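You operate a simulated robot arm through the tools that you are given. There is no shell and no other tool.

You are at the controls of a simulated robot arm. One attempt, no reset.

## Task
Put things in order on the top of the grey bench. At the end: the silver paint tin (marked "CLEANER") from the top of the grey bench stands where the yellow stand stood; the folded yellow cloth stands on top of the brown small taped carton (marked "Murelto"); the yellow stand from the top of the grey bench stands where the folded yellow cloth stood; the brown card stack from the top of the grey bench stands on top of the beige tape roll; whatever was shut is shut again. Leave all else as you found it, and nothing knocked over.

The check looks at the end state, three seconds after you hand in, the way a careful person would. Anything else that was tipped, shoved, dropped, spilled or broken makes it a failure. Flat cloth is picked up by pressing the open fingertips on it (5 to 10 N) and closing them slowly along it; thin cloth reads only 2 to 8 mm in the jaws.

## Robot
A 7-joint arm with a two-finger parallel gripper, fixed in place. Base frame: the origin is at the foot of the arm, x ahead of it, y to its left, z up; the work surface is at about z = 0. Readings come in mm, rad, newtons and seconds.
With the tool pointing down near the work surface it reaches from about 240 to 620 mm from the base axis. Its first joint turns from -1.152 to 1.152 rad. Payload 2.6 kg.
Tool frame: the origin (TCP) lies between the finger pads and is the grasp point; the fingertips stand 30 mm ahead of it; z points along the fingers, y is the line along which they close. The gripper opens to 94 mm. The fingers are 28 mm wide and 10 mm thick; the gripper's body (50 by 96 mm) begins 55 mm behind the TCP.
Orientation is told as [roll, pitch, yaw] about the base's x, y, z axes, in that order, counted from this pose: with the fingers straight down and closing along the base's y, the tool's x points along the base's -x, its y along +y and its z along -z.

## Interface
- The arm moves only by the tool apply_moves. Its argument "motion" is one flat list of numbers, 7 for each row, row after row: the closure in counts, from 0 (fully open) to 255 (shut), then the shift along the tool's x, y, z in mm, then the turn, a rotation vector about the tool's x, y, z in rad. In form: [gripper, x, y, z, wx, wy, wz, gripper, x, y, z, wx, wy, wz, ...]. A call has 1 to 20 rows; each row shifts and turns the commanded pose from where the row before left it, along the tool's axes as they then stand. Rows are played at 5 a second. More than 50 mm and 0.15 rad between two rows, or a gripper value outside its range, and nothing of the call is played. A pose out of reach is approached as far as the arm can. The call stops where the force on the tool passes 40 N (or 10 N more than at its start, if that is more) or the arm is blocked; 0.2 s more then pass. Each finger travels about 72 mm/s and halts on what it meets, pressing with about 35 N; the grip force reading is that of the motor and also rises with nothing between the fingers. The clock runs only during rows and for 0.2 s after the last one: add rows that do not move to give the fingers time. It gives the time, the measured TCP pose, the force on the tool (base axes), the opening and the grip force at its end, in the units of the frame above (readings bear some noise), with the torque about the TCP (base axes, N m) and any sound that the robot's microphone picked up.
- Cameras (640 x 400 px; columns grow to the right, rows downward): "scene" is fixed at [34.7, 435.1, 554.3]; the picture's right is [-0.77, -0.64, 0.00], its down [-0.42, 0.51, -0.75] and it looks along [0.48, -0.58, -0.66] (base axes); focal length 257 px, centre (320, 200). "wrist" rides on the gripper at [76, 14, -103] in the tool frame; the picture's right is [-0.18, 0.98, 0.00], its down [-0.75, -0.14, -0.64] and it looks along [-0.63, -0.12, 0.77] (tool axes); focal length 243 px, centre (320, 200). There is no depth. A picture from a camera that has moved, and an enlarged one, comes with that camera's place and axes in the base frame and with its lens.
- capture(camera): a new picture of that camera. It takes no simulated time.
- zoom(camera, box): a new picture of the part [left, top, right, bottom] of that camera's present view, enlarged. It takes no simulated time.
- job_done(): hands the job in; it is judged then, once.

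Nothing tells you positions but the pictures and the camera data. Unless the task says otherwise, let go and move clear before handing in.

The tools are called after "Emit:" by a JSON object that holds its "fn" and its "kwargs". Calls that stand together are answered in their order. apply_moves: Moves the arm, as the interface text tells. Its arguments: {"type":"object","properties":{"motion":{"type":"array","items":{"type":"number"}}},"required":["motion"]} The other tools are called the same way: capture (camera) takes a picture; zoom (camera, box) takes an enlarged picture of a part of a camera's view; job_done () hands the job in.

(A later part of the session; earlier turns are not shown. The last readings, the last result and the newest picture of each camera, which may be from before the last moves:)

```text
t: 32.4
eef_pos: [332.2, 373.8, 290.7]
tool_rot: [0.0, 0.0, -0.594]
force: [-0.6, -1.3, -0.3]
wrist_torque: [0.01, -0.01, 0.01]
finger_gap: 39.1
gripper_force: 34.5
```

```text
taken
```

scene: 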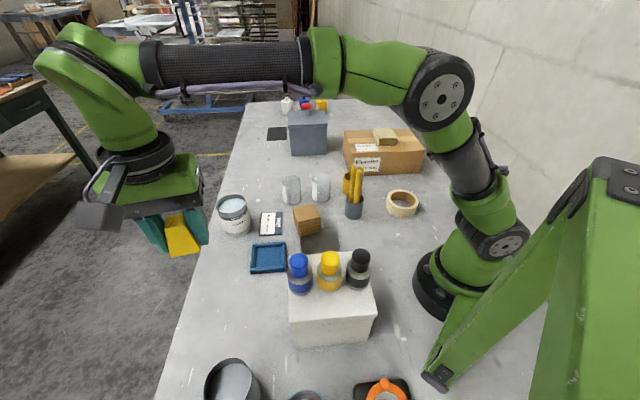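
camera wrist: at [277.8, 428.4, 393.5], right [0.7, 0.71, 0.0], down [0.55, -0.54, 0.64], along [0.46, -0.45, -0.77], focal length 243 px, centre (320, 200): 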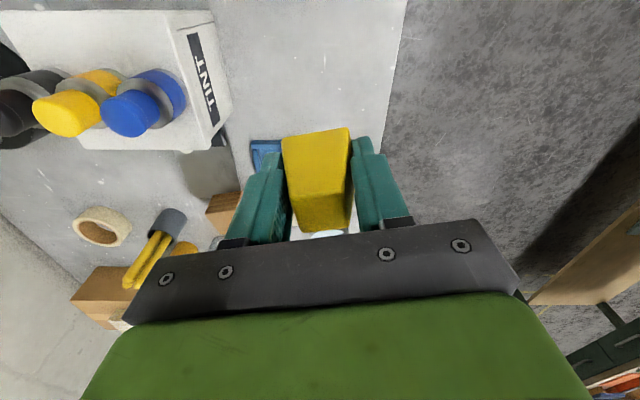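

The stand is above the cloth's old spot. I'll lower to just above the bench.

Emit:
{"fn": "apply_moves", "kwargs": {"motion": [180, 0, 0, 45, 0, 0, 0, 180, 0, 0, 45, 0, 0, 0, 180, 0, 0, 45, 0, 0, 0, 180, 0, 0, 45, 0, 0, 0, 180, 0, 0, 40, 0, 0, 0, 180, 0, 0, 20, 0, 0, 0, 180, 0, 0, 12, 0, 0, 0, 180, 0, 0, 2, 0, 0, 0, 180, 0, 0, 0, 0, 0, 0]}}

Emit:
{"fn": "zoom", "kwargs": {"camera": "scene", "box": [130, 240, 290, 370]}}

```text
t: 34.4
eef_pos: [332.2, 372.1, 34.6]
tool_rot: [0.0, -0.001, -0.594]
force: [0.4, 0.7, -0.5]
wrist_torque: [0.02, 0.0, 0.04]
finger_gap: 38.8
gripper_force: 35.0
```

```text
3.08 times, centred on (210, 305) of scene
camera zoom: at [34.7, 435.1, 554.3], right [-0.77, -0.64, 0.0], down [-0.42, 0.51, -0.75], along [0.48, -0.58, -0.66], focal length 791 px, centre (658, -123)
```

zoom: 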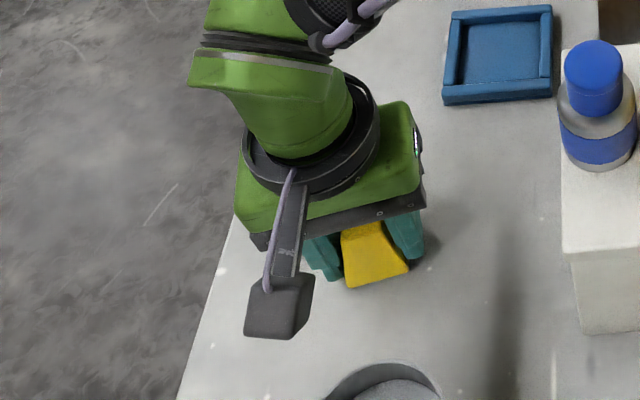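

It is a few mm above the bench; I'll go down in 1 mm steps.

Emit:
{"fn": "apply_moves", "kwargs": {"motion": [180, 0, 0, 1, 0, 0, 0, 180, 0, 0, 1, 0, 0, 0, 180, 0, 0, 0.7, 0, 0, 0, 180, 0, 0, 0, 0, 0, 0]}}

```text
t: 35.4
eef_pos: [332.5, 373.9, 33.3]
tool_rot: [0.001, 0.001, -0.596]
force: [0.1, -0.6, -1.5]
wrist_torque: [0.03, -0.01, -0.01]
finger_gap: 38.8
gripper_force: 35.0
```

Emit:
{"fn": "apply_moves", "kwargs": {"motion": [180, 0, 0, 0.7, 0, 0, 0, 180, 0, 0, 0, 0, 0, 0]}}

Emit:
{"fn": "apply_moves", "kwargs": {"motion": [180, 0, 0, 0.7, 0, 0, 0, 180, 0, 0, 0, 0, 0, 0]}}

```text
t: 36.0
eef_pos: [333.8, 375.4, 33.1]
tool_rot: [-0.001, 0.0, -0.593]
force: [1.1, -0.4, -0.5]
wrist_torque: [0.0, -0.02, -0.02]
finger_gap: 38.7
gripper_force: 35.1
```

```text
t: 36.6
eef_pos: [331.8, 376.6, 31.7]
tool_rot: [0.001, -0.001, -0.593]
force: [-0.7, 0.2, -0.7]
wrist_torque: [0.0, 0.01, 0.0]
finger_gap: 38.7
gripper_force: 34.6
```

Still no contact, about 2 mm remains by my count. I'll continue down.

Emit:
{"fn": "apply_moves", "kwargs": {"motion": [180, 0, 0, 0.7, 0, 0, 0, 180, 0, 0, 0, 0, 0, 0]}}

Emit:
{"fn": "apply_moves", "kwargs": {"motion": [180, 0, 0, 0.7, 0, 0, 0, 180, 0, 0, 0, 0, 0, 0]}}

Emit:
{"fn": "apply_moves", "kwargs": {"motion": [180, 0, 0, 0.5, 0, 0, 0, 180, 0, 0, 0, 0, 0, 0]}}

```text
t: 37.2
eef_pos: [333.3, 375.6, 31.6]
tool_rot: [0.0, 0.001, -0.593]
force: [0.2, 0.7, -0.9]
wrist_torque: [0.0, 0.01, -0.03]
finger_gap: 38.8
gripper_force: 35.1
```

```text
t: 37.8
eef_pos: [332.1, 374.4, 31.4]
tool_rot: [0.0, 0.0, -0.592]
force: [-0.6, 0.4, -0.7]
wrist_torque: [-0.01, 0.02, -0.03]
finger_gap: 38.9
gripper_force: 34.9
```

```text
t: 38.4
eef_pos: [333.4, 375.6, 32.2]
tool_rot: [-0.001, 0.001, -0.593]
force: [0.2, -1.2, 2.2]
wrist_torque: [-0.02, -0.02, 0.03]
finger_gap: 39.1
gripper_force: 34.9
```

Light contact now. I'll open the fingers and rise.

Emit:
{"fn": "apply_moves", "kwargs": {"motion": [145, 0, 0, 0, 0, 0, 0, 125, 0, 0, 0, 0, 0, 0, 100, 0, 0, 0, 0, 0, 0, 80, 0, 0, 0, 0, 0, 0, 80, 0, 0, 0, 0, 0, 0, 80, 0, 0, -20, 0, 0, 0, 80, 0, 0, -40, 0, 0, 0, 40, 0, 0, -40, 0, 0, 0, 0, 0, 0, -40, 0, 0, 0, 0, 0, 0, -40, 0, 0, 0, 0, 0, 0, -40, 0, 0, 0]}}

Emit:
{"fn": "capture", "kwargs": {"camera": "wrist"}}

Emit:
{"fn": "capture", "kwargs": {"camera": "scene"}}

```text
t: 40.8
eef_pos: [331.4, 374.6, 252.2]
tool_rot: [-0.002, 0.002, -0.593]
force: [0.3, 1.1, 0.1]
wrist_torque: [0.02, 0.01, -0.01]
finger_gap: 93.8
gripper_force: 0.0
```

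```text
taken
camera wrist: at [276.3, 429.0, 354.7], right [0.7, 0.71, 0.0], down [0.55, -0.54, 0.64], along [0.46, -0.45, -0.77], focal length 243 px, centre (320, 200)
```

wrist: 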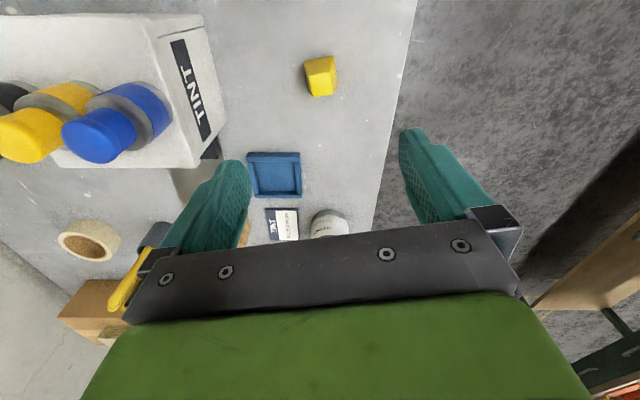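

```text
taken
```

scene: 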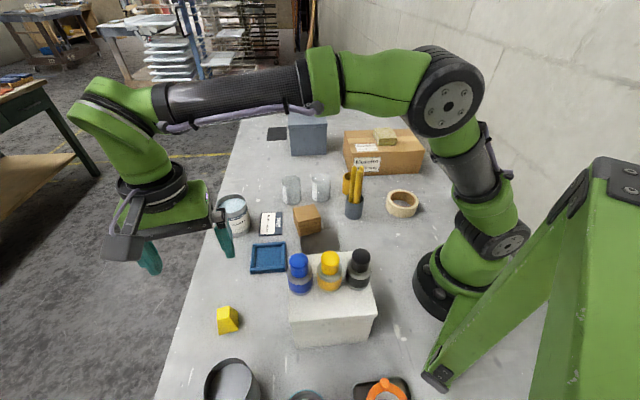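

The stand now stands at the cloth's old spot. Next is the tin: I'll turn the jaws back to yaw 0 and move to a viewing point near it.

Emit:
{"fn": "apply_moves", "kwargs": {"motion": [0, 0, 0, 0, 0, 0, -0.1483, 0, 0, 0, 0, 0, 0, -0.1483, 0, 0, 0, 0, 0, 0, -0.1483, 0, 0, 0, 0, 0, 0, -0.1483, 0, -28, -30, 0, 0, 0, 0, 0, -28, -30, 0, 0, 0, 0, 0, -28, -30, 0, 0, 0, 0, 0, -28, -30, 0, 0, 0, 0, 0, -28, -30, 0, 0, 0, 0, 0, -28, -30, 0, 0, 0, 0, 0, 0, 0, 0, 0, 0, 0]}}

Emit:
{"fn": "capture", "kwargs": {"camera": "wrist"}}

Emit:
{"fn": "zoom", "kwargs": {"camera": "scene", "box": [200, 180, 300, 260]}}

```text
t: 43.2
eef_pos: [501.8, 192.0, 253.3]
tool_rot: [0.001, 0.0, 0.0]
force: [0.2, -0.8, 0.4]
wrist_torque: [-0.03, 0.04, -0.02]
finger_gap: 94.1
gripper_force: 0.1
```

```text
taken
camera wrist: at [425.5, 207.1, 355.4], right [0.18, 0.98, 0.0], down [0.75, -0.14, 0.64], along [0.63, -0.12, -0.77], focal length 243 px, centre (320, 200)
```

wrist: 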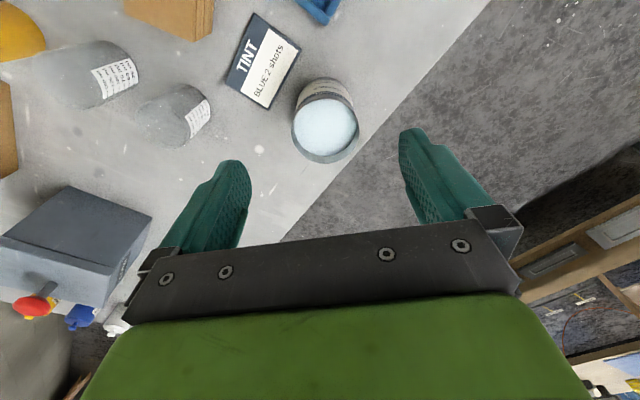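

```text
5.00 times, centred on (250, 220) of scene
camera zoom: at [34.7, 435.1, 554.3], right [-0.77, -0.64, 0.0], down [-0.42, 0.51, -0.75], along [0.48, -0.58, -0.66], focal length 1286 px, centre (670, 100)
```

zoom: 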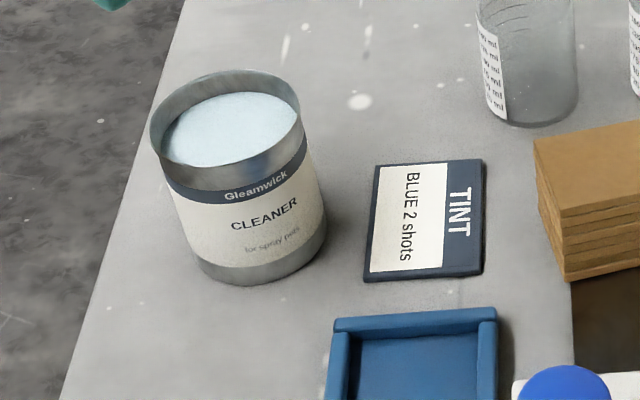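

The CLEANER tin is open and full, so it must be carried level and slowly. I'll enlarge the wrist view to locate its rim.

Emit:
{"fn": "zoom", "kwargs": {"camera": "wrist", "box": [270, 60, 390, 180]}}

```text
3.33 times, centred on (330, 120) of wrist
camera zoom: at [425.5, 207.1, 355.4], right [0.18, 0.98, 0.0], down [0.75, -0.14, 0.64], along [0.63, -0.12, -0.77], focal length 809 px, centre (287, 467)
```

zoom: 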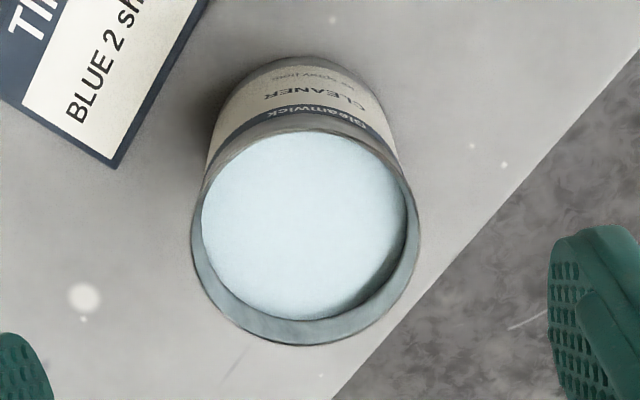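

The tin's rim is about 78 mm across and 93 mm high, centred near (542.5,194). Clearance to the jaws is about 8 mm per side, so I'll move over it and check again from lower down.

Emit:
{"fn": "apply_moves", "kwargs": {"motion": [0, -20.5, 1, 0, 0, 0, 0, 0, -20.5, 1, 0, 0, 0, 0, 0, 0, 0, 35, 0, 0, 0, 0, 0, 0, 35, 0, 0, 0, 0, 0, 0, 25, 0, 0, 0, 0, 0, 0, 0, 0, 0, 0]}}

Emit:
{"fn": "capture", "kwargs": {"camera": "wrist"}}

Emit:
{"fn": "zoom", "kwargs": {"camera": "scene", "box": [180, 120, 320, 250]}}

```text
t: 44.6
eef_pos: [540.6, 196.0, 155.9]
tool_rot: [0.002, -0.002, -0.002]
force: [0.1, 0.0, 0.1]
wrist_torque: [-0.02, 0.02, 0.01]
finger_gap: 93.9
gripper_force: 0.0
```

```text
taken
camera wrist: at [464.4, 209.6, 258.3], right [0.18, 0.98, 0.0], down [0.75, -0.14, 0.64], along [0.63, -0.12, -0.77], focal length 243 px, centre (320, 200)
```

wrist: 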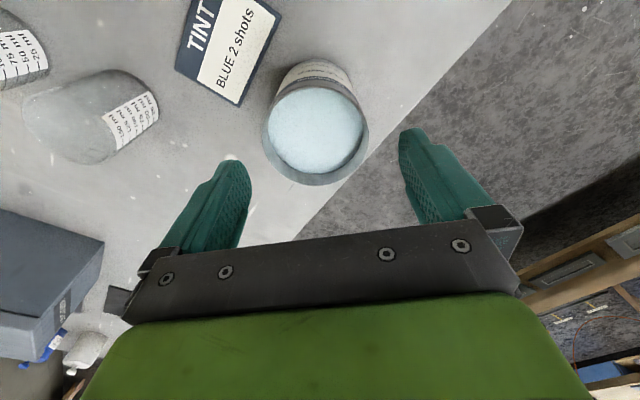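

```text
3.08 times, centred on (250, 185) of scene
camera zoom: at [34.7, 435.1, 554.3], right [-0.77, -0.64, 0.0], down [-0.42, 0.51, -0.75], along [0.48, -0.58, -0.66], focal length 791 px, centre (535, 246)
```

zoom: 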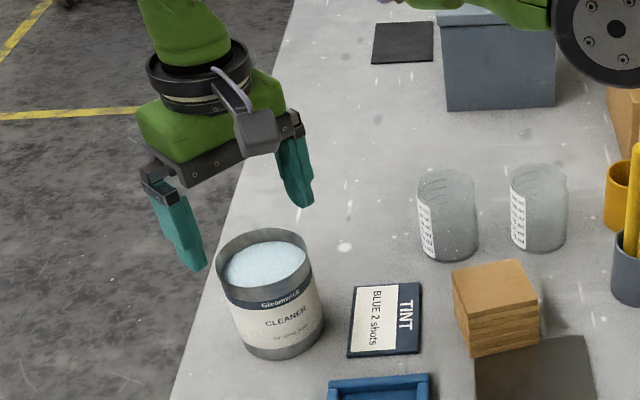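

Emit:
{"fn": "zoom", "kwargs": {"camera": "wrist", "box": [240, 50, 400, 200]}}

```text
2.67 times, centred on (320, 125) of wrist
camera zoom: at [464.4, 209.6, 258.3], right [0.18, 0.98, 0.0], down [0.75, -0.14, 0.64], along [0.63, -0.12, -0.77], focal length 647 px, centre (320, 400)
```

zoom: 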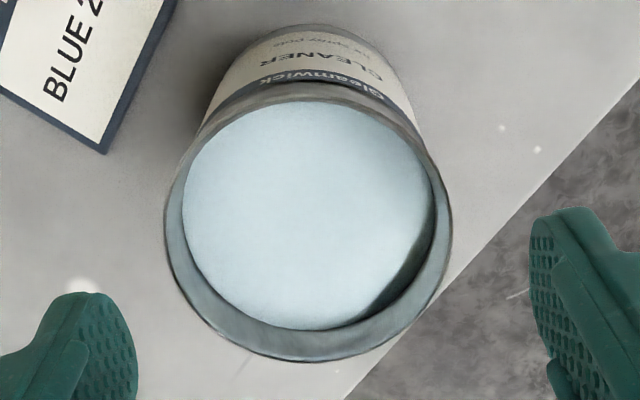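

The tin centre lies about 3 mm to -y and 2 mm ahead of the TCP. I'll correct, stop just above the rim and verify.

Emit:
{"fn": "apply_moves", "kwargs": {"motion": [0, -1.6, -3, 0, 0, 0, 0, 0, 0, 0, 15, 0, 0, 0, 0, 0, 0, 10, 0, 0, 0, 0, 0, 0, 0, 0, 0, 0]}}

Emit:
{"fn": "zoom", "kwargs": {"camera": "wrist", "box": [160, 60, 480, 260]}}

Emit:
{"fn": "zoom", "kwargs": {"camera": "scene", "box": [190, 140, 290, 240]}}

```text
t: 45.6
eef_pos: [541.5, 193.8, 129.8]
tool_rot: [0.0, 0.0, -0.001]
force: [0.2, -0.4, 0.1]
wrist_torque: [0.0, 0.0, 0.01]
finger_gap: 94.0
gripper_force: 0.0
```

```text
2.00 times, centred on (320, 160) of wrist
camera zoom: at [464.5, 207.5, 232.9], right [0.18, 0.98, 0.0], down [0.75, -0.14, 0.64], along [0.63, -0.12, -0.77], focal length 485 px, centre (320, 280)
```

zoom: 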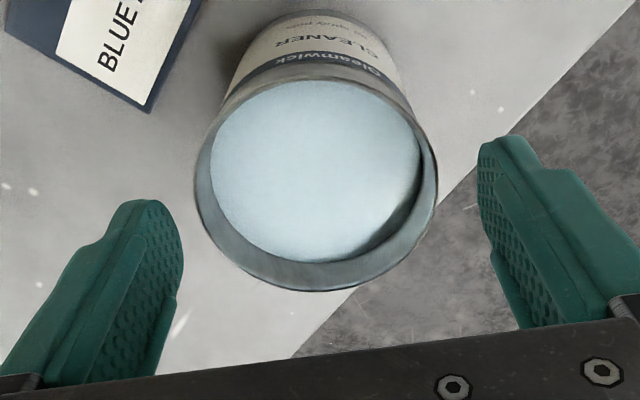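

```text
4.00 times, centred on (240, 190) of scene
camera zoom: at [34.7, 435.1, 554.3], right [-0.77, -0.64, 0.0], down [-0.42, 0.51, -0.75], along [0.48, -0.58, -0.66], focal length 1029 px, centre (640, 240)
```

zoom: 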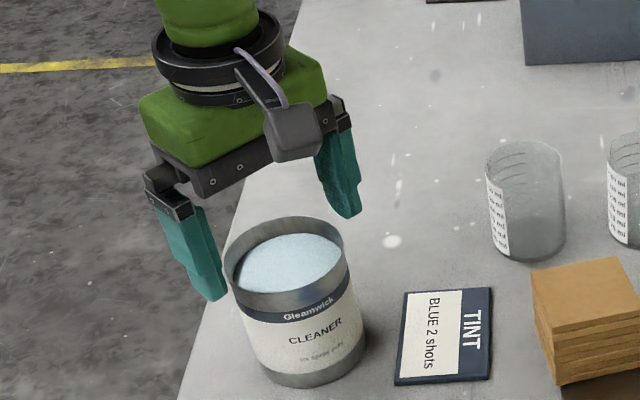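

The alignment is nearly right. I'll shift 1.5 mm in -y and 2 mm in x, then lower slowly around the tin.

Emit:
{"fn": "apply_moves", "kwargs": {"motion": [0, -2, -1.5, 0, 0, 0, 0, 0, 0, 0, 10, 0, 0, 0, 0, 0, 0, 10, 0, 0, 0, 0, 0, 0, 10, 0, 0, 0, 0, 0, 0, 5, 0, 0, 0, 0, 0, 0, 0, 0, 0, 0]}}

Emit:
{"fn": "zoom", "kwargs": {"camera": "wrist", "box": [160, 60, 480, 260]}}

Emit:
{"fn": "zoom", "kwargs": {"camera": "scene", "box": [190, 150, 290, 250]}}

```text
t: 47.0
eef_pos: [544.6, 191.3, 95.0]
tool_rot: [0.001, -0.001, 0.001]
force: [-0.2, 0.8, -0.8]
wrist_torque: [0.02, -0.02, -0.01]
finger_gap: 94.1
gripper_force: 0.0
```

```text
2.00 times, centred on (320, 160) of wrist
camera zoom: at [468.0, 206.9, 198.3], right [0.18, 0.98, 0.0], down [0.75, -0.14, 0.64], along [0.63, -0.12, -0.77], focal length 485 px, centre (320, 280)
```

zoom: 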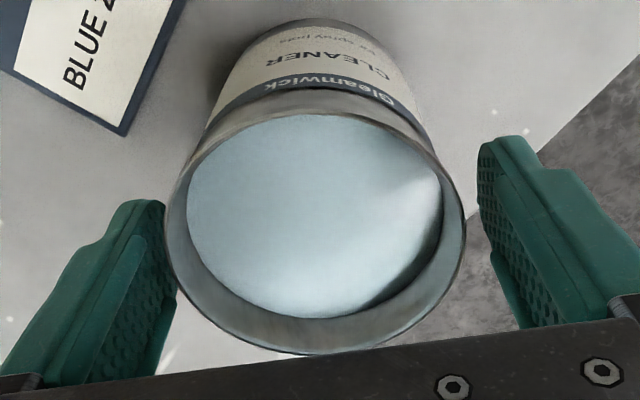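

```text
4.00 times, centred on (240, 200) of scene
camera zoom: at [34.7, 435.1, 554.3], right [-0.77, -0.64, 0.0], down [-0.42, 0.51, -0.75], along [0.48, -0.58, -0.66], focal length 1029 px, centre (640, 200)
```

zoom: 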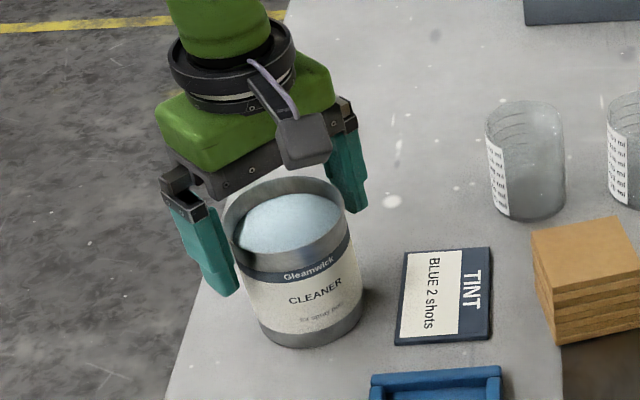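

The tin is between the fingers without contact. I'll shift 1 mm more and descend to the grasp height.

Emit:
{"fn": "apply_moves", "kwargs": {"motion": [0, 0, -1.2, 0, 0, 0, 0, 0, 0, 0, 10, 0, 0, 0, 0, 0, 0, 10, 0, 0, 0, 0, 0, 0, 10, 0, 0, 0, 0, 0, 0, 10, 0, 0, 0, 0, 0, 0, 0, 0, 0, 0]}}

Emit:
{"fn": "zoom", "kwargs": {"camera": "wrist", "box": [160, 60, 480, 260]}}

Emit:
{"fn": "zoom", "kwargs": {"camera": "scene", "box": [190, 150, 290, 250]}}

```text
t: 48.4
eef_pos: [543.3, 191.0, 55.6]
tool_rot: [0.001, 0.001, 0.0]
force: [0.3, 0.1, -0.5]
wrist_torque: [0.01, 0.01, 0.01]
finger_gap: 94.1
gripper_force: 0.1
```

```text
2.00 times, centred on (320, 160) of wrist
camera zoom: at [467.2, 204.5, 158.2], right [0.18, 0.98, 0.0], down [0.75, -0.14, 0.64], along [0.63, -0.12, -0.77], focal length 485 px, centre (320, 280)
```

zoom: 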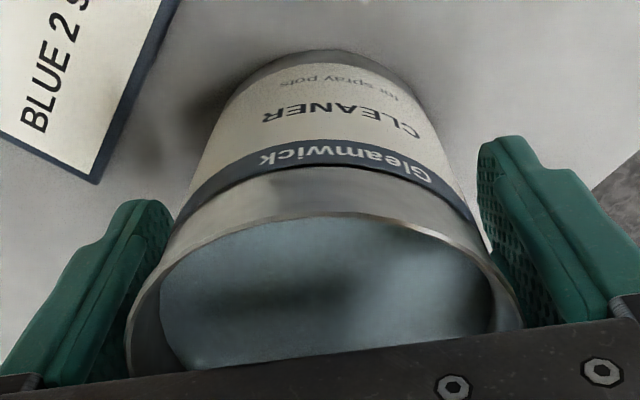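

```text
4.00 times, centred on (240, 200) of scene
camera zoom: at [34.7, 435.1, 554.3], right [-0.77, -0.64, 0.0], down [-0.42, 0.51, -0.75], along [0.48, -0.58, -0.66], focal length 1029 px, centre (640, 200)
```

zoom: 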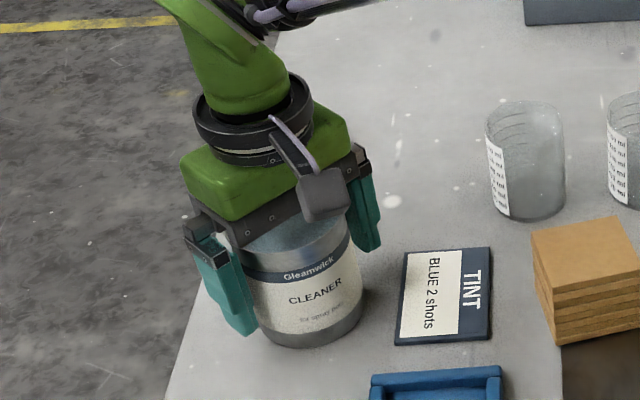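

The fingers are beside the tin at mid-height. I'll close them gently.

Emit:
{"fn": "apply_moves", "kwargs": {"motion": [12, 0, 0, 0, 0, 0, 0, 22, 0, 0, 0, 0, 0, 0, 28, 0, 0, 0, 0, 0, 0, 34, 0, 0, 0, 0, 0, 0, 39, 0, 0, 0, 0, 0, 0, 44, 0, 0, 0, 0, 0, 0, 49, 0, 0, 0, 0, 0, 0, 55, 0, 0, 0, 0, 0, 0, 62, 0, 0, 0, 0, 0, 0, 70, 0, 0, 0, 0, 0, 0, 80, 0, 0, 0, 0, 0, 0, 80, 0, 0, 0, 0, 0, 0]}}

Emit:
{"fn": "zoom", "kwargs": {"camera": "scene", "box": [190, 150, 290, 250]}}

```text
t: 51.0
eef_pos: [543.2, 189.7, 56.5]
tool_rot: [0.001, 0.0, 0.001]
force: [3.0, 0.3, 1.9]
wrist_torque: [-0.09, 0.06, 0.02]
finger_gap: 79.1
gripper_force: 34.9
```

```text
4.00 times, centred on (240, 200) of scene
camera zoom: at [34.7, 435.1, 554.3], right [-0.77, -0.64, 0.0], down [-0.42, 0.51, -0.75], along [0.48, -0.58, -0.66], focal length 1029 px, centre (640, 200)
```

zoom: 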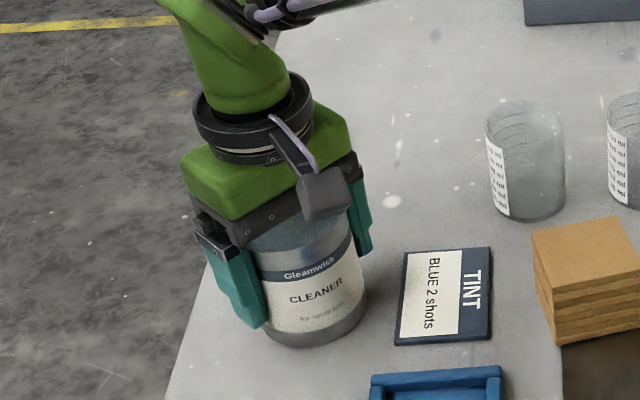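

Gripped at 79 mm. I'll lift very slowly and read the weight.

Emit:
{"fn": "apply_moves", "kwargs": {"motion": [100, 0, 0, 0, 0, 0, 0, 100, 0, 0, -1, 0, 0, 0, 100, 0, 0, -2, 0, 0, 0, 100, 0, 0, -3, 0, 0, 0, 100, 0, 0, -4, 0, 0, 0, 100, 0, 0, -4, 0, 0, 0, 100, 0, 0, -3, 0, 0, 0, 100, 0, 0, -2, 0, 0, 0, 100, 0, 0, -1, 0, 0, 0, 100, 0, 0, 0, 0, 0, 0]}}

Emit:
{"fn": "zoom", "kwargs": {"camera": "scene", "box": [190, 150, 290, 250]}}

Emit:
{"fn": "zoom", "kwargs": {"camera": "wrist", "box": [160, 60, 480, 260]}}

```text
t: 53.2
eef_pos: [544.8, 190.8, 77.2]
tool_rot: [0.0, -0.002, 0.0]
force: [-0.8, -0.2, -4.9]
wrist_torque: [-0.03, -0.03, -0.01]
finger_gap: 78.8
gripper_force: 35.5
```

```text
4.00 times, centred on (240, 200) of scene
camera zoom: at [34.7, 435.1, 554.3], right [-0.77, -0.64, 0.0], down [-0.42, 0.51, -0.75], along [0.48, -0.58, -0.66], focal length 1029 px, centre (640, 200)
```

zoom: 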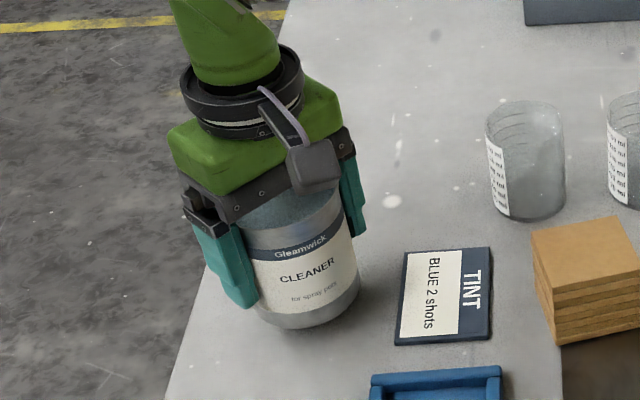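

```text
2.00 times, centred on (320, 160) of wrist
camera zoom: at [467.9, 205.5, 179.1], right [0.18, 0.98, 0.0], down [0.75, -0.14, 0.64], along [0.63, -0.12, -0.77], focal length 485 px, centre (320, 280)
```

zoom: 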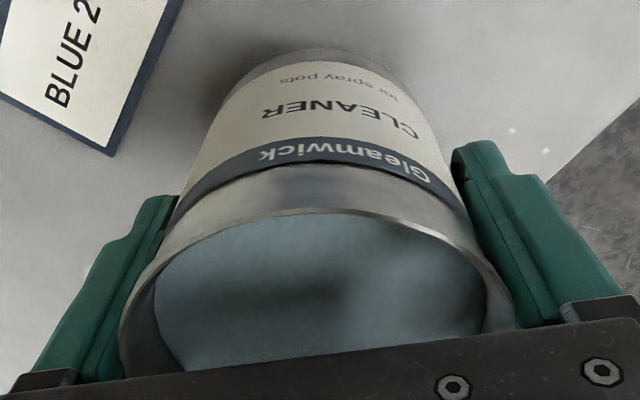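

The tin weighs about 0.5 kg and hangs level. I'll raise it smoothly to clear the jars.

Emit:
{"fn": "apply_moves", "kwargs": {"motion": [100, 0, 0, -2, 0, 0, 0, 100, 0, 0, -5, 0, 0, 0, 100, 0, 0, -8, 0, 0, 0, 100, 0, 0, -10, 0, 0, 0, 100, 0, 0, -10, 0, 0, 0, 100, 0, 0, -10, 0, 0, 0, 100, 0, 0, -10, 0, 0, 0, 100, 0, 0, -10, 0, 0, 0, 100, 0, 0, -10, 0, 0, 0, 100, 0, 0, -10, 0, 0, 0, 100, 0, 0, -10, 0, 0, 0, 100, 0, 0, -10, 0, 0, 0, 100, 0, 0, -10, 0, 0, 0, 100, 0, 0, -10, 0, 0, 0, 100, 0, 0, -8, 0, 0, 0, 100, 0, 0, -5, 0, 0, 0, 100, 0, 0, -2, 0, 0, 0, 100, 0, 0, 0, 0, 0, 0]}}

Emit:
{"fn": "capture", "kwargs": {"camera": "scene"}}

```text
t: 57.0
eef_pos: [545.2, 191.5, 215.6]
tool_rot: [-0.002, -0.001, 0.0]
force: [0.9, -0.1, -4.5]
wrist_torque: [-0.03, 0.0, -0.03]
finger_gap: 78.5
gripper_force: 35.2
```

```text
taken
```

scene: 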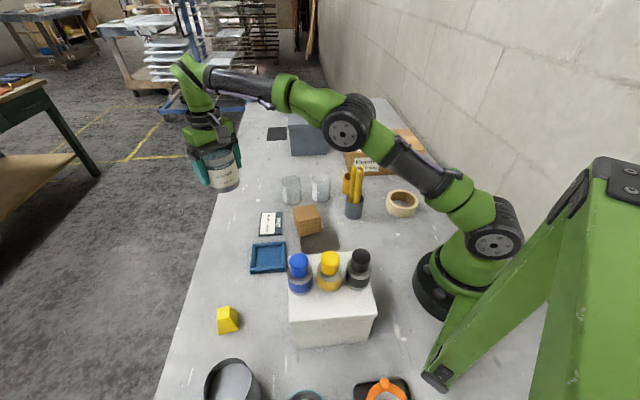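

I'll carry the tin across slowly in two smooth stages with gentle ramps.

Emit:
{"fn": "apply_moves", "kwargs": {"motion": [100, 0.3, -2, 0, 0, 0, 0, 100, 0.76, -5, 0, 0, 0, 0, 100, 1.2, -8, 0, 0, 0, 0, 100, 1.66, -11, 0, 0, 0, 0, 100, 1.81, -12, 0, 0, 0, 0, 100, 1.81, -12, 0, 0, 0, 0, 100, 1.81, -12, 0, 0, 0, 0, 100, 1.81, -12, 0, 0, 0, 0, 100, 1.81, -12, 0, 0, 0, 0, 100, 1.81, -12, 0, 0, 0, 0, 100, 1.81, -12, 0, 0, 0, 0, 100, 1.81, -12, 0, 0, 0, 0, 100, 1.81, -12, 0, 0, 0, 0, 100, 1.81, -12, 0, 0, 0, 0, 100, 1.81, -12, 0, 0, 0, 0, 100, 1.66, -11, 0, 0, 0, 0, 100, 1.2, -8, 0, 0, 0, 0, 100, 0.76, -5, 0, 0, 0, 0, 100, 0.3, -2, 0, 0, 0, 0, 100, 0, 0, 0, 0, 0, 0]}}

Emit:
{"fn": "apply_moves", "kwargs": {"motion": [100, 0.3, -2, 0, 0, 0, 0, 100, 0.76, -5, 0, 0, 0, 0, 100, 1.2, -8, 0, 0, 0, 0, 100, 1.66, -11, 0, 0, 0, 0, 100, 1.81, -12, 0, 0, 0, 0, 100, 1.81, -12, 0, 0, 0, 0, 100, 1.81, -12, 0, 0, 0, 0, 100, 1.81, -12, 0, 0, 0, 0, 100, 1.81, -12, 0, 0, 0, 0, 100, 1.81, -12, 0, 0, 0, 0, 100, 1.81, -12, 0, 0, 0, 0, 100, 1.81, -12, 0, 0, 0, 0, 100, 1.81, -12, 0, 0, 0, 0, 100, 1.81, -12, 0, 0, 0, 0, 100, 1.81, -12, 0, 0, 0, 0, 100, 1.66, -11, 0, 0, 0, 0, 100, 1.2, -8, 0, 0, 0, 0, 100, 0.76, -5, 0, 0, 0, 0, 100, 0.3, -2, 0, 0, 0, 0, 100, 0, 0, 0, 0, 0, 0]}}

Emit:
{"fn": "capture", "kwargs": {"camera": "scene"}}

Emit:
{"fn": "capture", "kwargs": {"camera": "wrist"}}

```text
t: 61.2
eef_pos: [515.8, 7.0, 217.0]
tool_rot: [0.001, -0.001, 0.001]
force: [-0.3, 0.0, -5.2]
wrist_torque: [-0.05, 0.05, -0.01]
finger_gap: 78.6
gripper_force: 35.7
```

```text
t: 65.4
eef_pos: [488.5, -176.8, 216.4]
tool_rot: [0.002, 0.0, -0.001]
force: [-0.8, -0.2, -4.3]
wrist_torque: [0.02, 0.02, -0.02]
finger_gap: 78.0
gripper_force: 34.9
```

```text
taken
```

scene: 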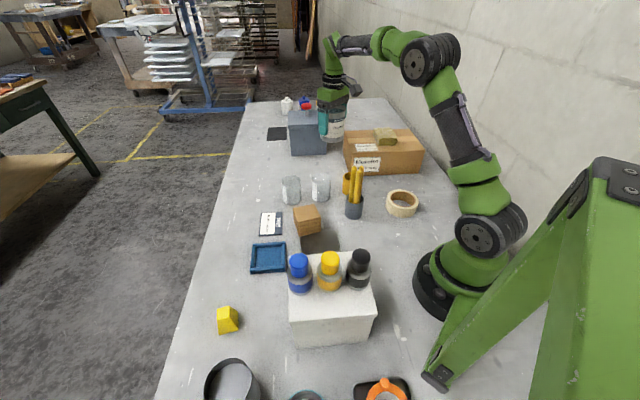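

```text
taken
camera wrist: at [412.2, -163.0, 318.4], right [0.18, 0.98, 0.0], down [0.75, -0.14, 0.64], along [0.63, -0.12, -0.77], focal length 243 px, centre (320, 200)
```

wrist: 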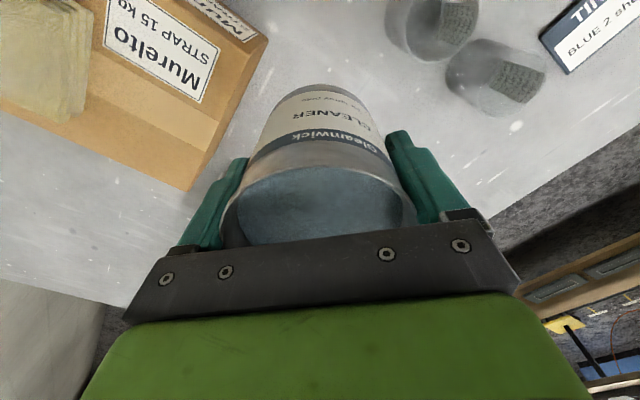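

The tin is right over the stand's old place, clear of the carton. I'll lower it smoothly.

Emit:
{"fn": "apply_moves", "kwargs": {"motion": [100, 0, 0, 2, 0, 0, 0, 100, 0, 0, 5, 0, 0, 0, 100, 0, 0, 8, 0, 0, 0, 100, 0, 0, 10, 0, 0, 0, 100, 0, 0, 10, 0, 0, 0, 100, 0, 0, 10, 0, 0, 0, 100, 0, 0, 10, 0, 0, 0, 100, 0, 0, 10, 0, 0, 0, 100, 0, 0, 10, 0, 0, 0, 100, 0, 0, 10, 0, 0, 0, 100, 0, 0, 10, 0, 0, 0, 100, 0, 0, 10, 0, 0, 0, 100, 0, 0, 10, 0, 0, 0, 100, 0, 0, 10, 0, 0, 0, 100, 0, 0, 8, 0, 0, 0, 100, 0, 0, 6, 0, 0, 0, 100, 0, 0, 4, 0, 0, 0, 100, 0, 0, 3, 0, 0, 0, 100, 0, 0, 2, 0, 0, 0, 100, 0, 0, 0, 0, 0, 0]}}

Emit:
{"fn": "zoom", "kwargs": {"camera": "scene", "box": [280, 90, 420, 200]}}

Emit:
{"fn": "capture", "kwargs": {"camera": "wrist"}}

```text
t: 69.6
eef_pos: [488.5, -175.3, 67.4]
tool_rot: [-0.001, 0.0, 0.001]
force: [0.4, 0.7, -4.6]
wrist_torque: [0.01, -0.02, 0.01]
finger_gap: 78.1
gripper_force: 35.0
```

```text
3.64 times, centred on (350, 145) of scene
camera zoom: at [34.7, 435.1, 554.3], right [-0.77, -0.64, 0.0], down [-0.42, 0.51, -0.75], along [0.48, -0.58, -0.66], focal length 935 px, centre (211, 400)
```

zoom: 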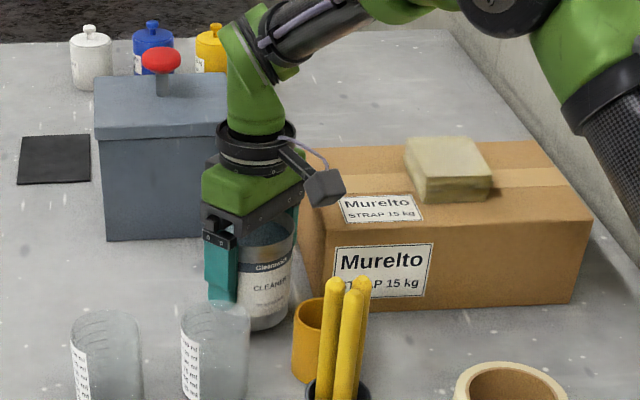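

```text
taken
camera wrist: at [410.9, -160.7, 171.3], right [0.18, 0.98, 0.0], down [0.75, -0.14, 0.64], along [0.63, -0.12, -0.77], focal length 243 px, centre (320, 200)
```

wrist: 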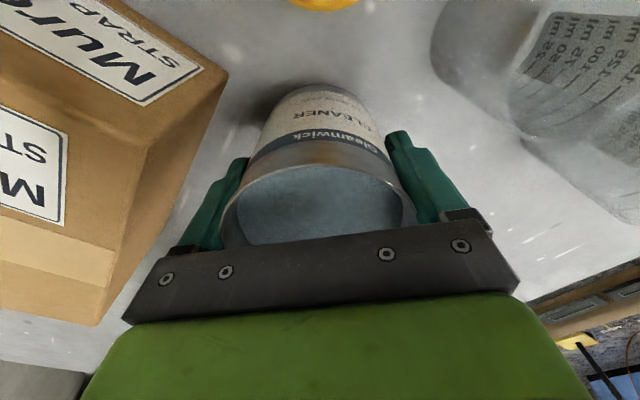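

Clear on all sides. I'll go down the last 10 mm in small steps, watching for the weight to come off.

Emit:
{"fn": "apply_moves", "kwargs": {"motion": [100, 0, 0, 2, 0, 0, 0, 100, 0, 0, 2, 0, 0, 0, 100, 0, 0, 2, 0, 0, 0, 100, 0, 0, 1.5, 0, 0, 0, 100, 0, 0, 1, 0, 0, 0, 100, 0, 0, 0, 0, 0, 0]}}

Emit:
{"fn": "apply_moves", "kwargs": {"motion": [100, 0, 0, 1, 0, 0, 0, 100, 0, 0, 0, 0, 0, 0]}}

Emit:
{"fn": "apply_moves", "kwargs": {"motion": [100, 0, 0, 0.7, 0, 0, 0, 100, 0, 0, 0, 0, 0, 0]}}

```text
t: 71.0
eef_pos: [488.3, -176.1, 60.1]
tool_rot: [0.001, 0.0, 0.0]
force: [-0.2, 0.1, -3.8]
wrist_torque: [0.03, 0.0, -0.01]
finger_gap: 77.9
gripper_force: 34.8
```

```text
t: 71.6
eef_pos: [488.6, -177.4, 59.7]
tool_rot: [-0.001, -0.002, 0.0]
force: [0.5, 0.2, -4.7]
wrist_torque: [0.06, 0.03, 0.01]
finger_gap: 77.7
gripper_force: 34.8
```

```text
t: 72.2
eef_pos: [488.1, -177.5, 57.8]
tool_rot: [0.0, 0.0, 0.0]
force: [-0.1, -0.3, -5.1]
wrist_torque: [0.01, 0.0, 0.0]
finger_gap: 77.8
gripper_force: 34.3
```

Emit:
{"fn": "apply_moves", "kwargs": {"motion": [100, 0, 0, 0.7, 0, 0, 0, 100, 0, 0, 0, 0, 0, 0]}}

Emit:
{"fn": "apply_moves", "kwargs": {"motion": [100, 0, 0, 0.6, 0, 0, 0, 100, 0, 0, 0, 0, 0, 0]}}

Emit:
{"fn": "apply_moves", "kwargs": {"motion": [100, 0, 0, 0.5, 0, 0, 0, 100, 0, 0, 0, 0, 0, 0]}}

```text
t: 72.8
eef_pos: [487.6, -176.0, 57.4]
tool_rot: [0.001, 0.0, 0.001]
force: [0.6, 0.0, -4.1]
wrist_torque: [0.0, 0.03, 0.03]
finger_gap: 78.0
gripper_force: 34.9
```

```text
t: 73.4
eef_pos: [488.8, -176.3, 57.4]
tool_rot: [0.0, 0.0, 0.001]
force: [0.3, 0.4, -4.7]
wrist_torque: [0.03, -0.03, 0.03]
finger_gap: 77.7
gripper_force: 35.1
```

```text
t: 74.0
eef_pos: [488.3, -175.8, 55.9]
tool_rot: [0.0, -0.001, -0.001]
force: [-0.2, 0.2, -4.8]
wrist_torque: [-0.01, 0.0, 0.01]
finger_gap: 77.6
gripper_force: 34.9
```

Emit:
{"fn": "apply_moves", "kwargs": {"motion": [100, 0, 0, 0.5, 0, 0, 0, 100, 0, 0, 0, 0, 0, 0]}}

Emit:
{"fn": "apply_moves", "kwargs": {"motion": [100, 0, 0, 0.5, 0, 0, 0, 100, 0, 0, 0, 0, 0, 0]}}

```text
t: 74.6
eef_pos: [489.4, -175.7, 56.2]
tool_rot: [-0.001, 0.0, 0.0]
force: [0.3, 0.2, -5.4]
wrist_torque: [0.02, 0.0, -0.03]
finger_gap: 77.7
gripper_force: 35.5
```

```text
t: 75.2
eef_pos: [488.8, -176.4, 57.7]
tool_rot: [0.0, -0.003, 0.0]
force: [-2.1, 2.8, 3.3]
wrist_torque: [-0.04, 0.32, -0.09]
finger_gap: 77.7
gripper_force: 35.0
```

Contact made. I'll open the fingers slowly.

Emit:
{"fn": "apply_moves", "kwargs": {"motion": [60, 0, 0, 0, 0, 0, 0, 46, 0, 0, 0, 0, 0, 0, 42, 0, 0, 0, 0, 0, 0, 38, 0, 0, 0, 0, 0, 0, 33, 0, 0, 0, 0, 0, 0, 26, 0, 0, 0, 0, 0, 0, 16, 0, 0, 0, 0, 0, 0, 6, 0, 0, 0, 0, 0, 0, 0, 0, 0, 0, 0, 0, 0, 0, 0, 0, 0, 0, 0, 0]}}

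Emit:
{"fn": "capture", "kwargs": {"camera": "wrist"}}

Emit:
{"fn": "zoom", "kwargs": {"camera": "scene", "box": [280, 90, 420, 200]}}

```text
t: 77.4
eef_pos: [489.0, -177.5, 55.5]
tool_rot: [0.001, 0.0, -0.001]
force: [0.3, -0.1, -0.3]
wrist_torque: [-0.01, 0.01, -0.01]
finger_gap: 94.1
gripper_force: 0.1
```

```text
taken
camera wrist: at [412.0, -162.4, 158.2], right [0.18, 0.98, 0.0], down [0.75, -0.14, 0.64], along [0.63, -0.12, -0.77], focal length 243 px, centre (320, 200)
```

wrist: 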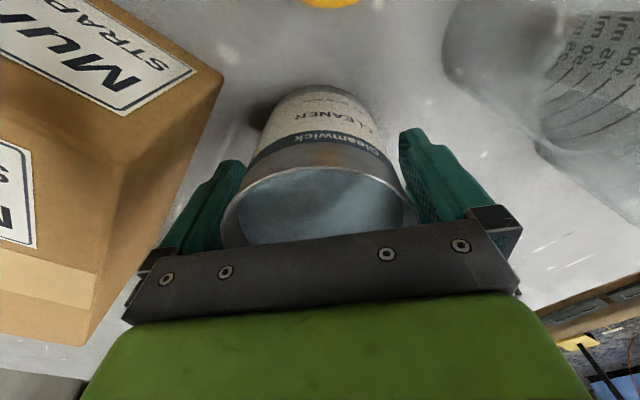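

```text
3.64 times, centred on (350, 145) of scene
camera zoom: at [34.7, 435.1, 554.3], right [-0.77, -0.64, 0.0], down [-0.42, 0.51, -0.75], along [0.48, -0.58, -0.66], focal length 935 px, centre (211, 400)
```

zoom: 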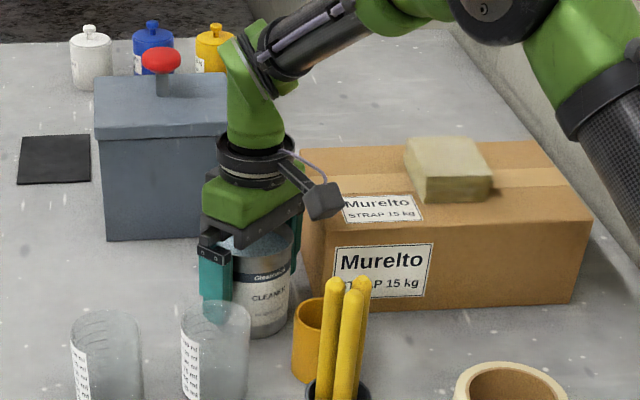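

The tin stands free between the fingers. I'll rise straight up.

Emit:
{"fn": "apply_moves", "kwargs": {"motion": [0, 0, 0, -5, 0, 0, 0, 0, 0, 0, -10, 0, 0, 0, 0, 0, 0, -15, 0, 0, 0, 0, 0, 0, -20, 0, 0, 0, 0, 0, 0, -30, 0, 0, 0, 0, 0, 0, -40, 0, 0, 0, 0, 0, 0, -40, 0, 0, 0, 0, 0, 0, -40, 0, 0, 0, 0, 0, 0, 0, 0, 0, 0]}}

Emit:
{"fn": "capture", "kwargs": {"camera": "wrist"}}

Emit:
{"fn": "capture", "kwargs": {"camera": "scene"}}

```text
t: 79.4
eef_pos: [489.0, -172.6, 256.3]
tool_rot: [-0.001, 0.0, 0.001]
force: [-0.1, -0.1, 0.2]
wrist_torque: [-0.04, -0.01, -0.02]
finger_gap: 93.9
gripper_force: 0.1
```

```text
taken
camera wrist: at [412.2, -160.3, 360.1], right [0.18, 0.98, 0.0], down [0.75, -0.14, 0.64], along [0.63, -0.12, -0.77], focal length 243 px, centre (320, 200)
```

wrist: 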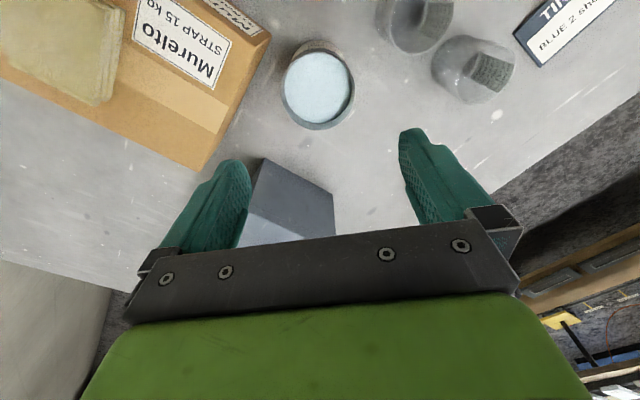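

```text
taken
```

scene: 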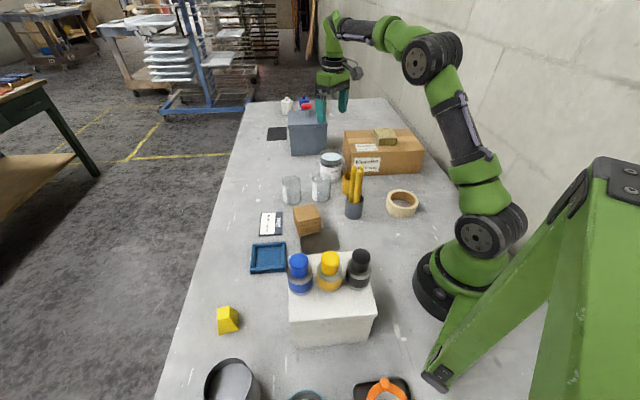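

The tin stands in the stand's old place. Before fetching the card stack I'll go above the tape roll to measure it accurately.

Emit:
{"fn": "apply_moves", "kwargs": {"motion": [0, 40, -3, 0, 0, 0, 0, 0, 40, -3, 0, 0, 0, 0, 0, 40, -3, 0, 0, 0, 0, 0, 40, -3, 0, 0, 0, 0, 0, 40, -3, 0, 0, 0, 0, 0, 40, -3, 0, 0, 0, 0, 0, 0, 0, 0, 0, 0, 0]}}

Emit:
{"fn": "capture", "kwargs": {"camera": "wrist"}}

Emit:
{"fn": "zoom", "kwargs": {"camera": "scene", "box": [370, 170, 440, 230]}}

```text
t: 81.0
eef_pos: [249.5, -196.1, 255.9]
tool_rot: [0.001, -0.001, -0.001]
force: [-0.5, -0.7, 0.1]
wrist_torque: [-0.04, -0.01, 0.02]
finger_gap: 94.1
gripper_force: 0.0
```

```text
taken
camera wrist: at [172.7, -181.0, 357.4], right [0.18, 0.98, 0.0], down [0.75, -0.14, 0.64], along [0.63, -0.12, -0.77], focal length 243 px, centre (320, 200)
```

wrist: 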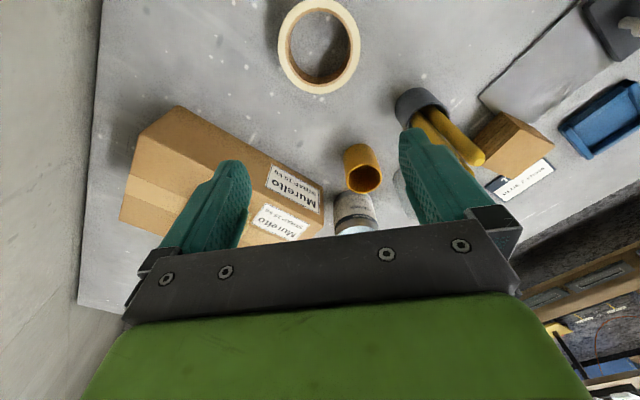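

```text
6.67 times, centred on (405, 200) of scene
camera zoom: at [34.7, 435.1, 554.3], right [-0.77, -0.64, 0.0], down [-0.42, 0.51, -0.75], along [0.48, -0.58, -0.66], focal length 1714 px, centre (-247, 200)
```

zoom: 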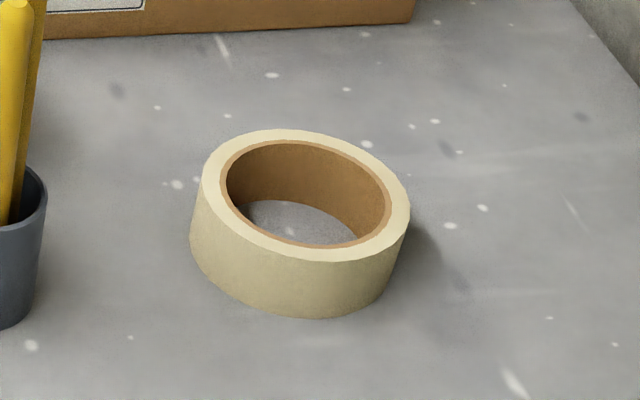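

Emit:
{"fn": "zoom", "kwargs": {"camera": "wrist", "box": [260, 0, 380, 100]}}

Emit:
{"fn": "zoom", "kwargs": {"camera": "wrist", "box": [440, 0, 640, 200]}}

```text
4.00 times, centred on (320, 50) of wrist
camera zoom: at [172.7, -181.0, 357.4], right [0.18, 0.98, 0.0], down [0.75, -0.14, 0.64], along [0.63, -0.12, -0.77], focal length 970 px, centre (320, 800)
```

zoom: 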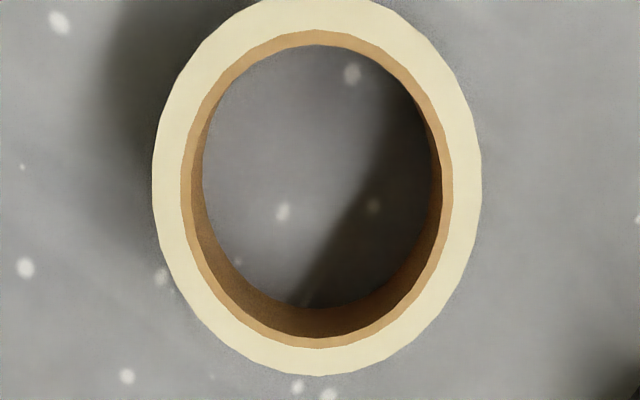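

```text
2.00 times, centred on (540, 100) of wrist
camera zoom: at [172.7, -181.0, 357.4], right [0.18, 0.98, 0.0], down [0.75, -0.14, 0.64], along [0.63, -0.12, -0.77], focal length 485 px, centre (-120, 400)
```

zoom: 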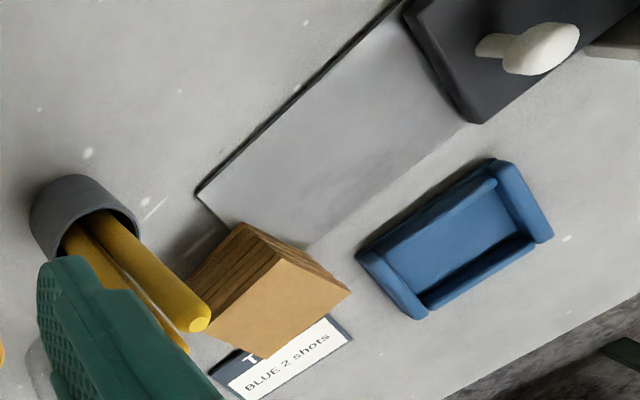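

The tape roll measures about 95 mm outside and 73 mm inside, about 30 mm high, centred near (217.5,-190). Next I'll go above the card stack to measure it; there's a thin flat grey sheet beside it that must not be touched.

Emit:
{"fn": "apply_moves", "kwargs": {"motion": [0, 0, 0, -30, 0, 0, 0, 0, -20, 36.9, 0, 0, 0, 0, 0, -20, 36.9, 0, 0, 0, 0, 0, -20, 36.9, 0, 0, 0, 0, 0, -20, 36.9, 0, 0, 0, 0, 0, -20, 36.9, 0, 0, 0, 0, 0, -20, 36.9, 0, 0, 0, 0, 0, -20, 36.9, 0, 0, 0, 0, 0, 0, 0, 0, 0, 0, 0]}}

Emit:
{"fn": "capture", "kwargs": {"camera": "wrist"}}

Emit:
{"fn": "zoom", "kwargs": {"camera": "wrist", "box": [240, 0, 440, 125]}}

Emit:
{"fn": "zoom", "kwargs": {"camera": "scene", "box": [270, 190, 350, 260]}}

```text
t: 83.0
eef_pos: [386.8, 64.7, 287.0]
tool_rot: [-0.001, 0.0, 0.0]
force: [-0.3, 0.0, -0.4]
wrist_torque: [-0.03, -0.02, -0.01]
finger_gap: 94.2
gripper_force: 0.1
```

```text
taken
camera wrist: at [309.9, 78.1, 390.2], right [0.18, 0.98, 0.0], down [0.75, -0.14, 0.64], along [0.63, -0.12, -0.77], focal length 243 px, centre (320, 200)
```

wrist: 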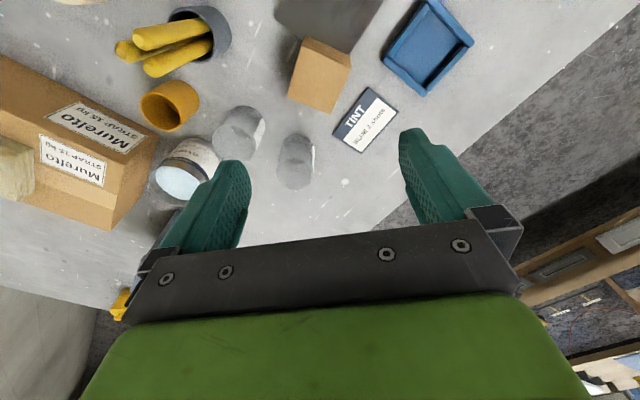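

```text
3.20 times, centred on (340, 62) of wrist
camera zoom: at [309.9, 78.1, 390.2], right [0.18, 0.98, 0.0], down [0.75, -0.14, 0.64], along [0.63, -0.12, -0.77], focal length 776 px, centre (256, 640)
```

zoom: 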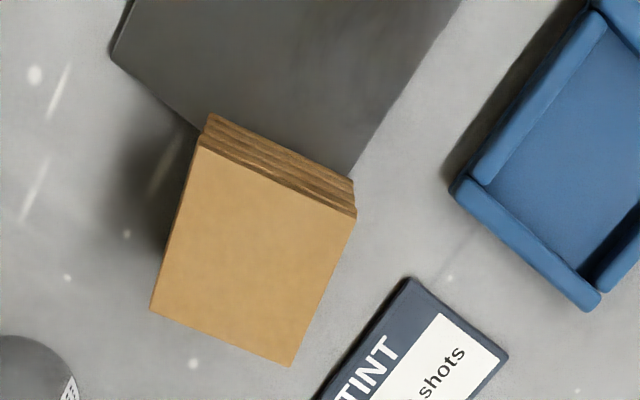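

```text
5.71 times, centred on (310, 225) of scene
camera zoom: at [34.7, 435.1, 554.3], right [-0.77, -0.64, 0.0], down [-0.42, 0.51, -0.75], along [0.48, -0.58, -0.66], focal length 1469 px, centre (377, 57)
```

zoom: 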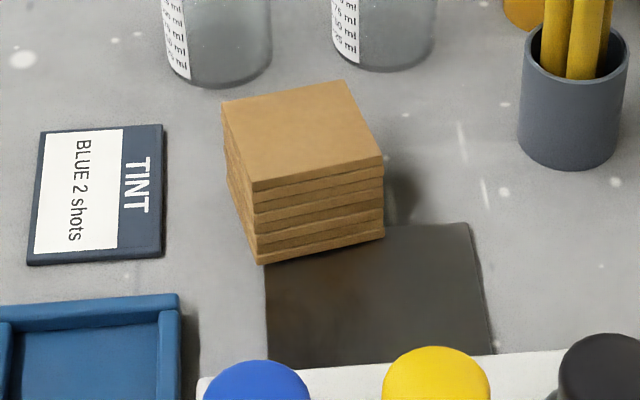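

The stack is about 64 mm square and 56 mm high, centred near (391.7,60), with sides near 57°. The jaw direction at 57° keeps both fingers off the sheet and the TINT card, so I'll align and come partway down.

Emit:
{"fn": "apply_moves", "kwargs": {"motion": [0, -5.8, -4.1, 0, 0, 0, 0, 0, 0, 0, 0, 0, 0, 0.143, 0, 0, 0, 0, 0, 0, 0.143, 0, 0, 0, 0, 0, 0, 0.143, 0, 0, 0, 0, 0, 0, 0.143, 0, 0, 0, 40, 0, 0, 0, 0, 0, 0, 40, 0, 0, 0, 0, 0, 0, 40, 0, 0, 0, 0, 0, 0, 17, 0, 0, 0, 0, 0, 0, 0, 0, 0, 0]}}

Emit:
{"fn": "capture", "kwargs": {"camera": "wrist"}}

Emit:
{"fn": "zoom", "kwargs": {"camera": "wrist", "box": [200, 40, 440, 190]}}

Emit:
{"fn": "zoom", "kwargs": {"camera": "scene", "box": [240, 150, 400, 270]}}

```text
t: 85.2
eef_pos: [394.5, 59.3, 149.0]
tool_rot: [0.001, 0.001, -0.574]
force: [-0.5, -0.8, -0.4]
wrist_torque: [-0.02, 0.01, 0.01]
finger_gap: 94.1
gripper_force: 0.0
```

```text
taken
camera wrist: at [337.8, 113.2, 251.2], right [0.69, 0.73, 0.0], down [0.56, -0.53, 0.64], along [0.47, -0.44, -0.77], focal length 243 px, centre (320, 200)
```

wrist: 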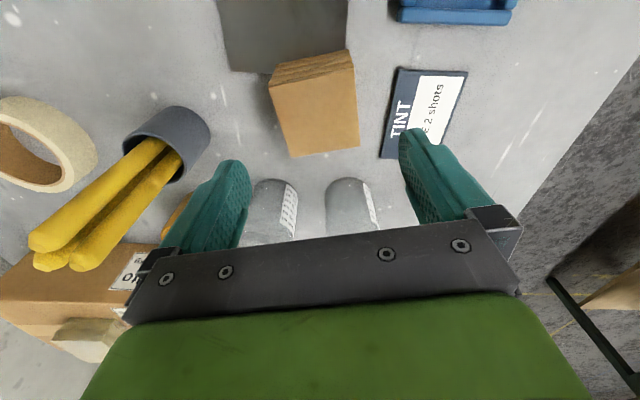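

```text
2.67 times, centred on (320, 115) of wrist
camera zoom: at [337.8, 113.2, 251.2], right [0.69, 0.73, 0.0], down [0.56, -0.53, 0.64], along [0.47, -0.44, -0.77], focal length 647 px, centre (320, 427)
```

zoom: 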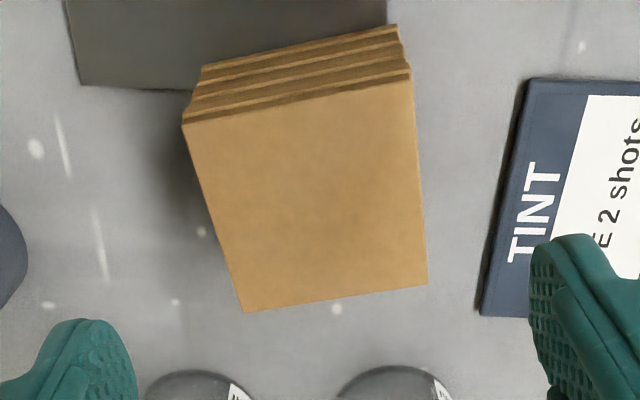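

```text
3.33 times, centred on (320, 210) of scene
camera zoom: at [34.7, 435.1, 554.3], right [-0.77, -0.64, 0.0], down [-0.42, 0.51, -0.75], along [0.48, -0.58, -0.66], focal length 857 px, centre (320, 167)
```

zoom: 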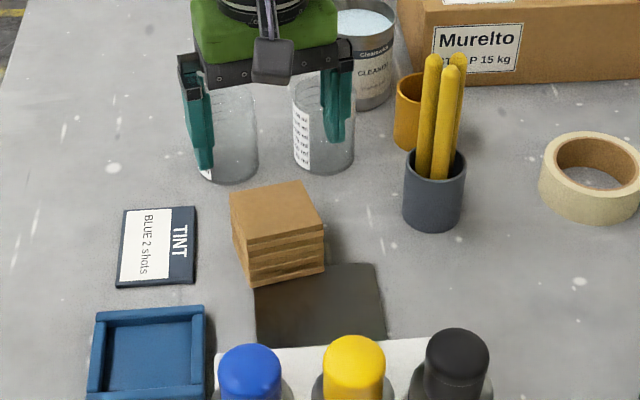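

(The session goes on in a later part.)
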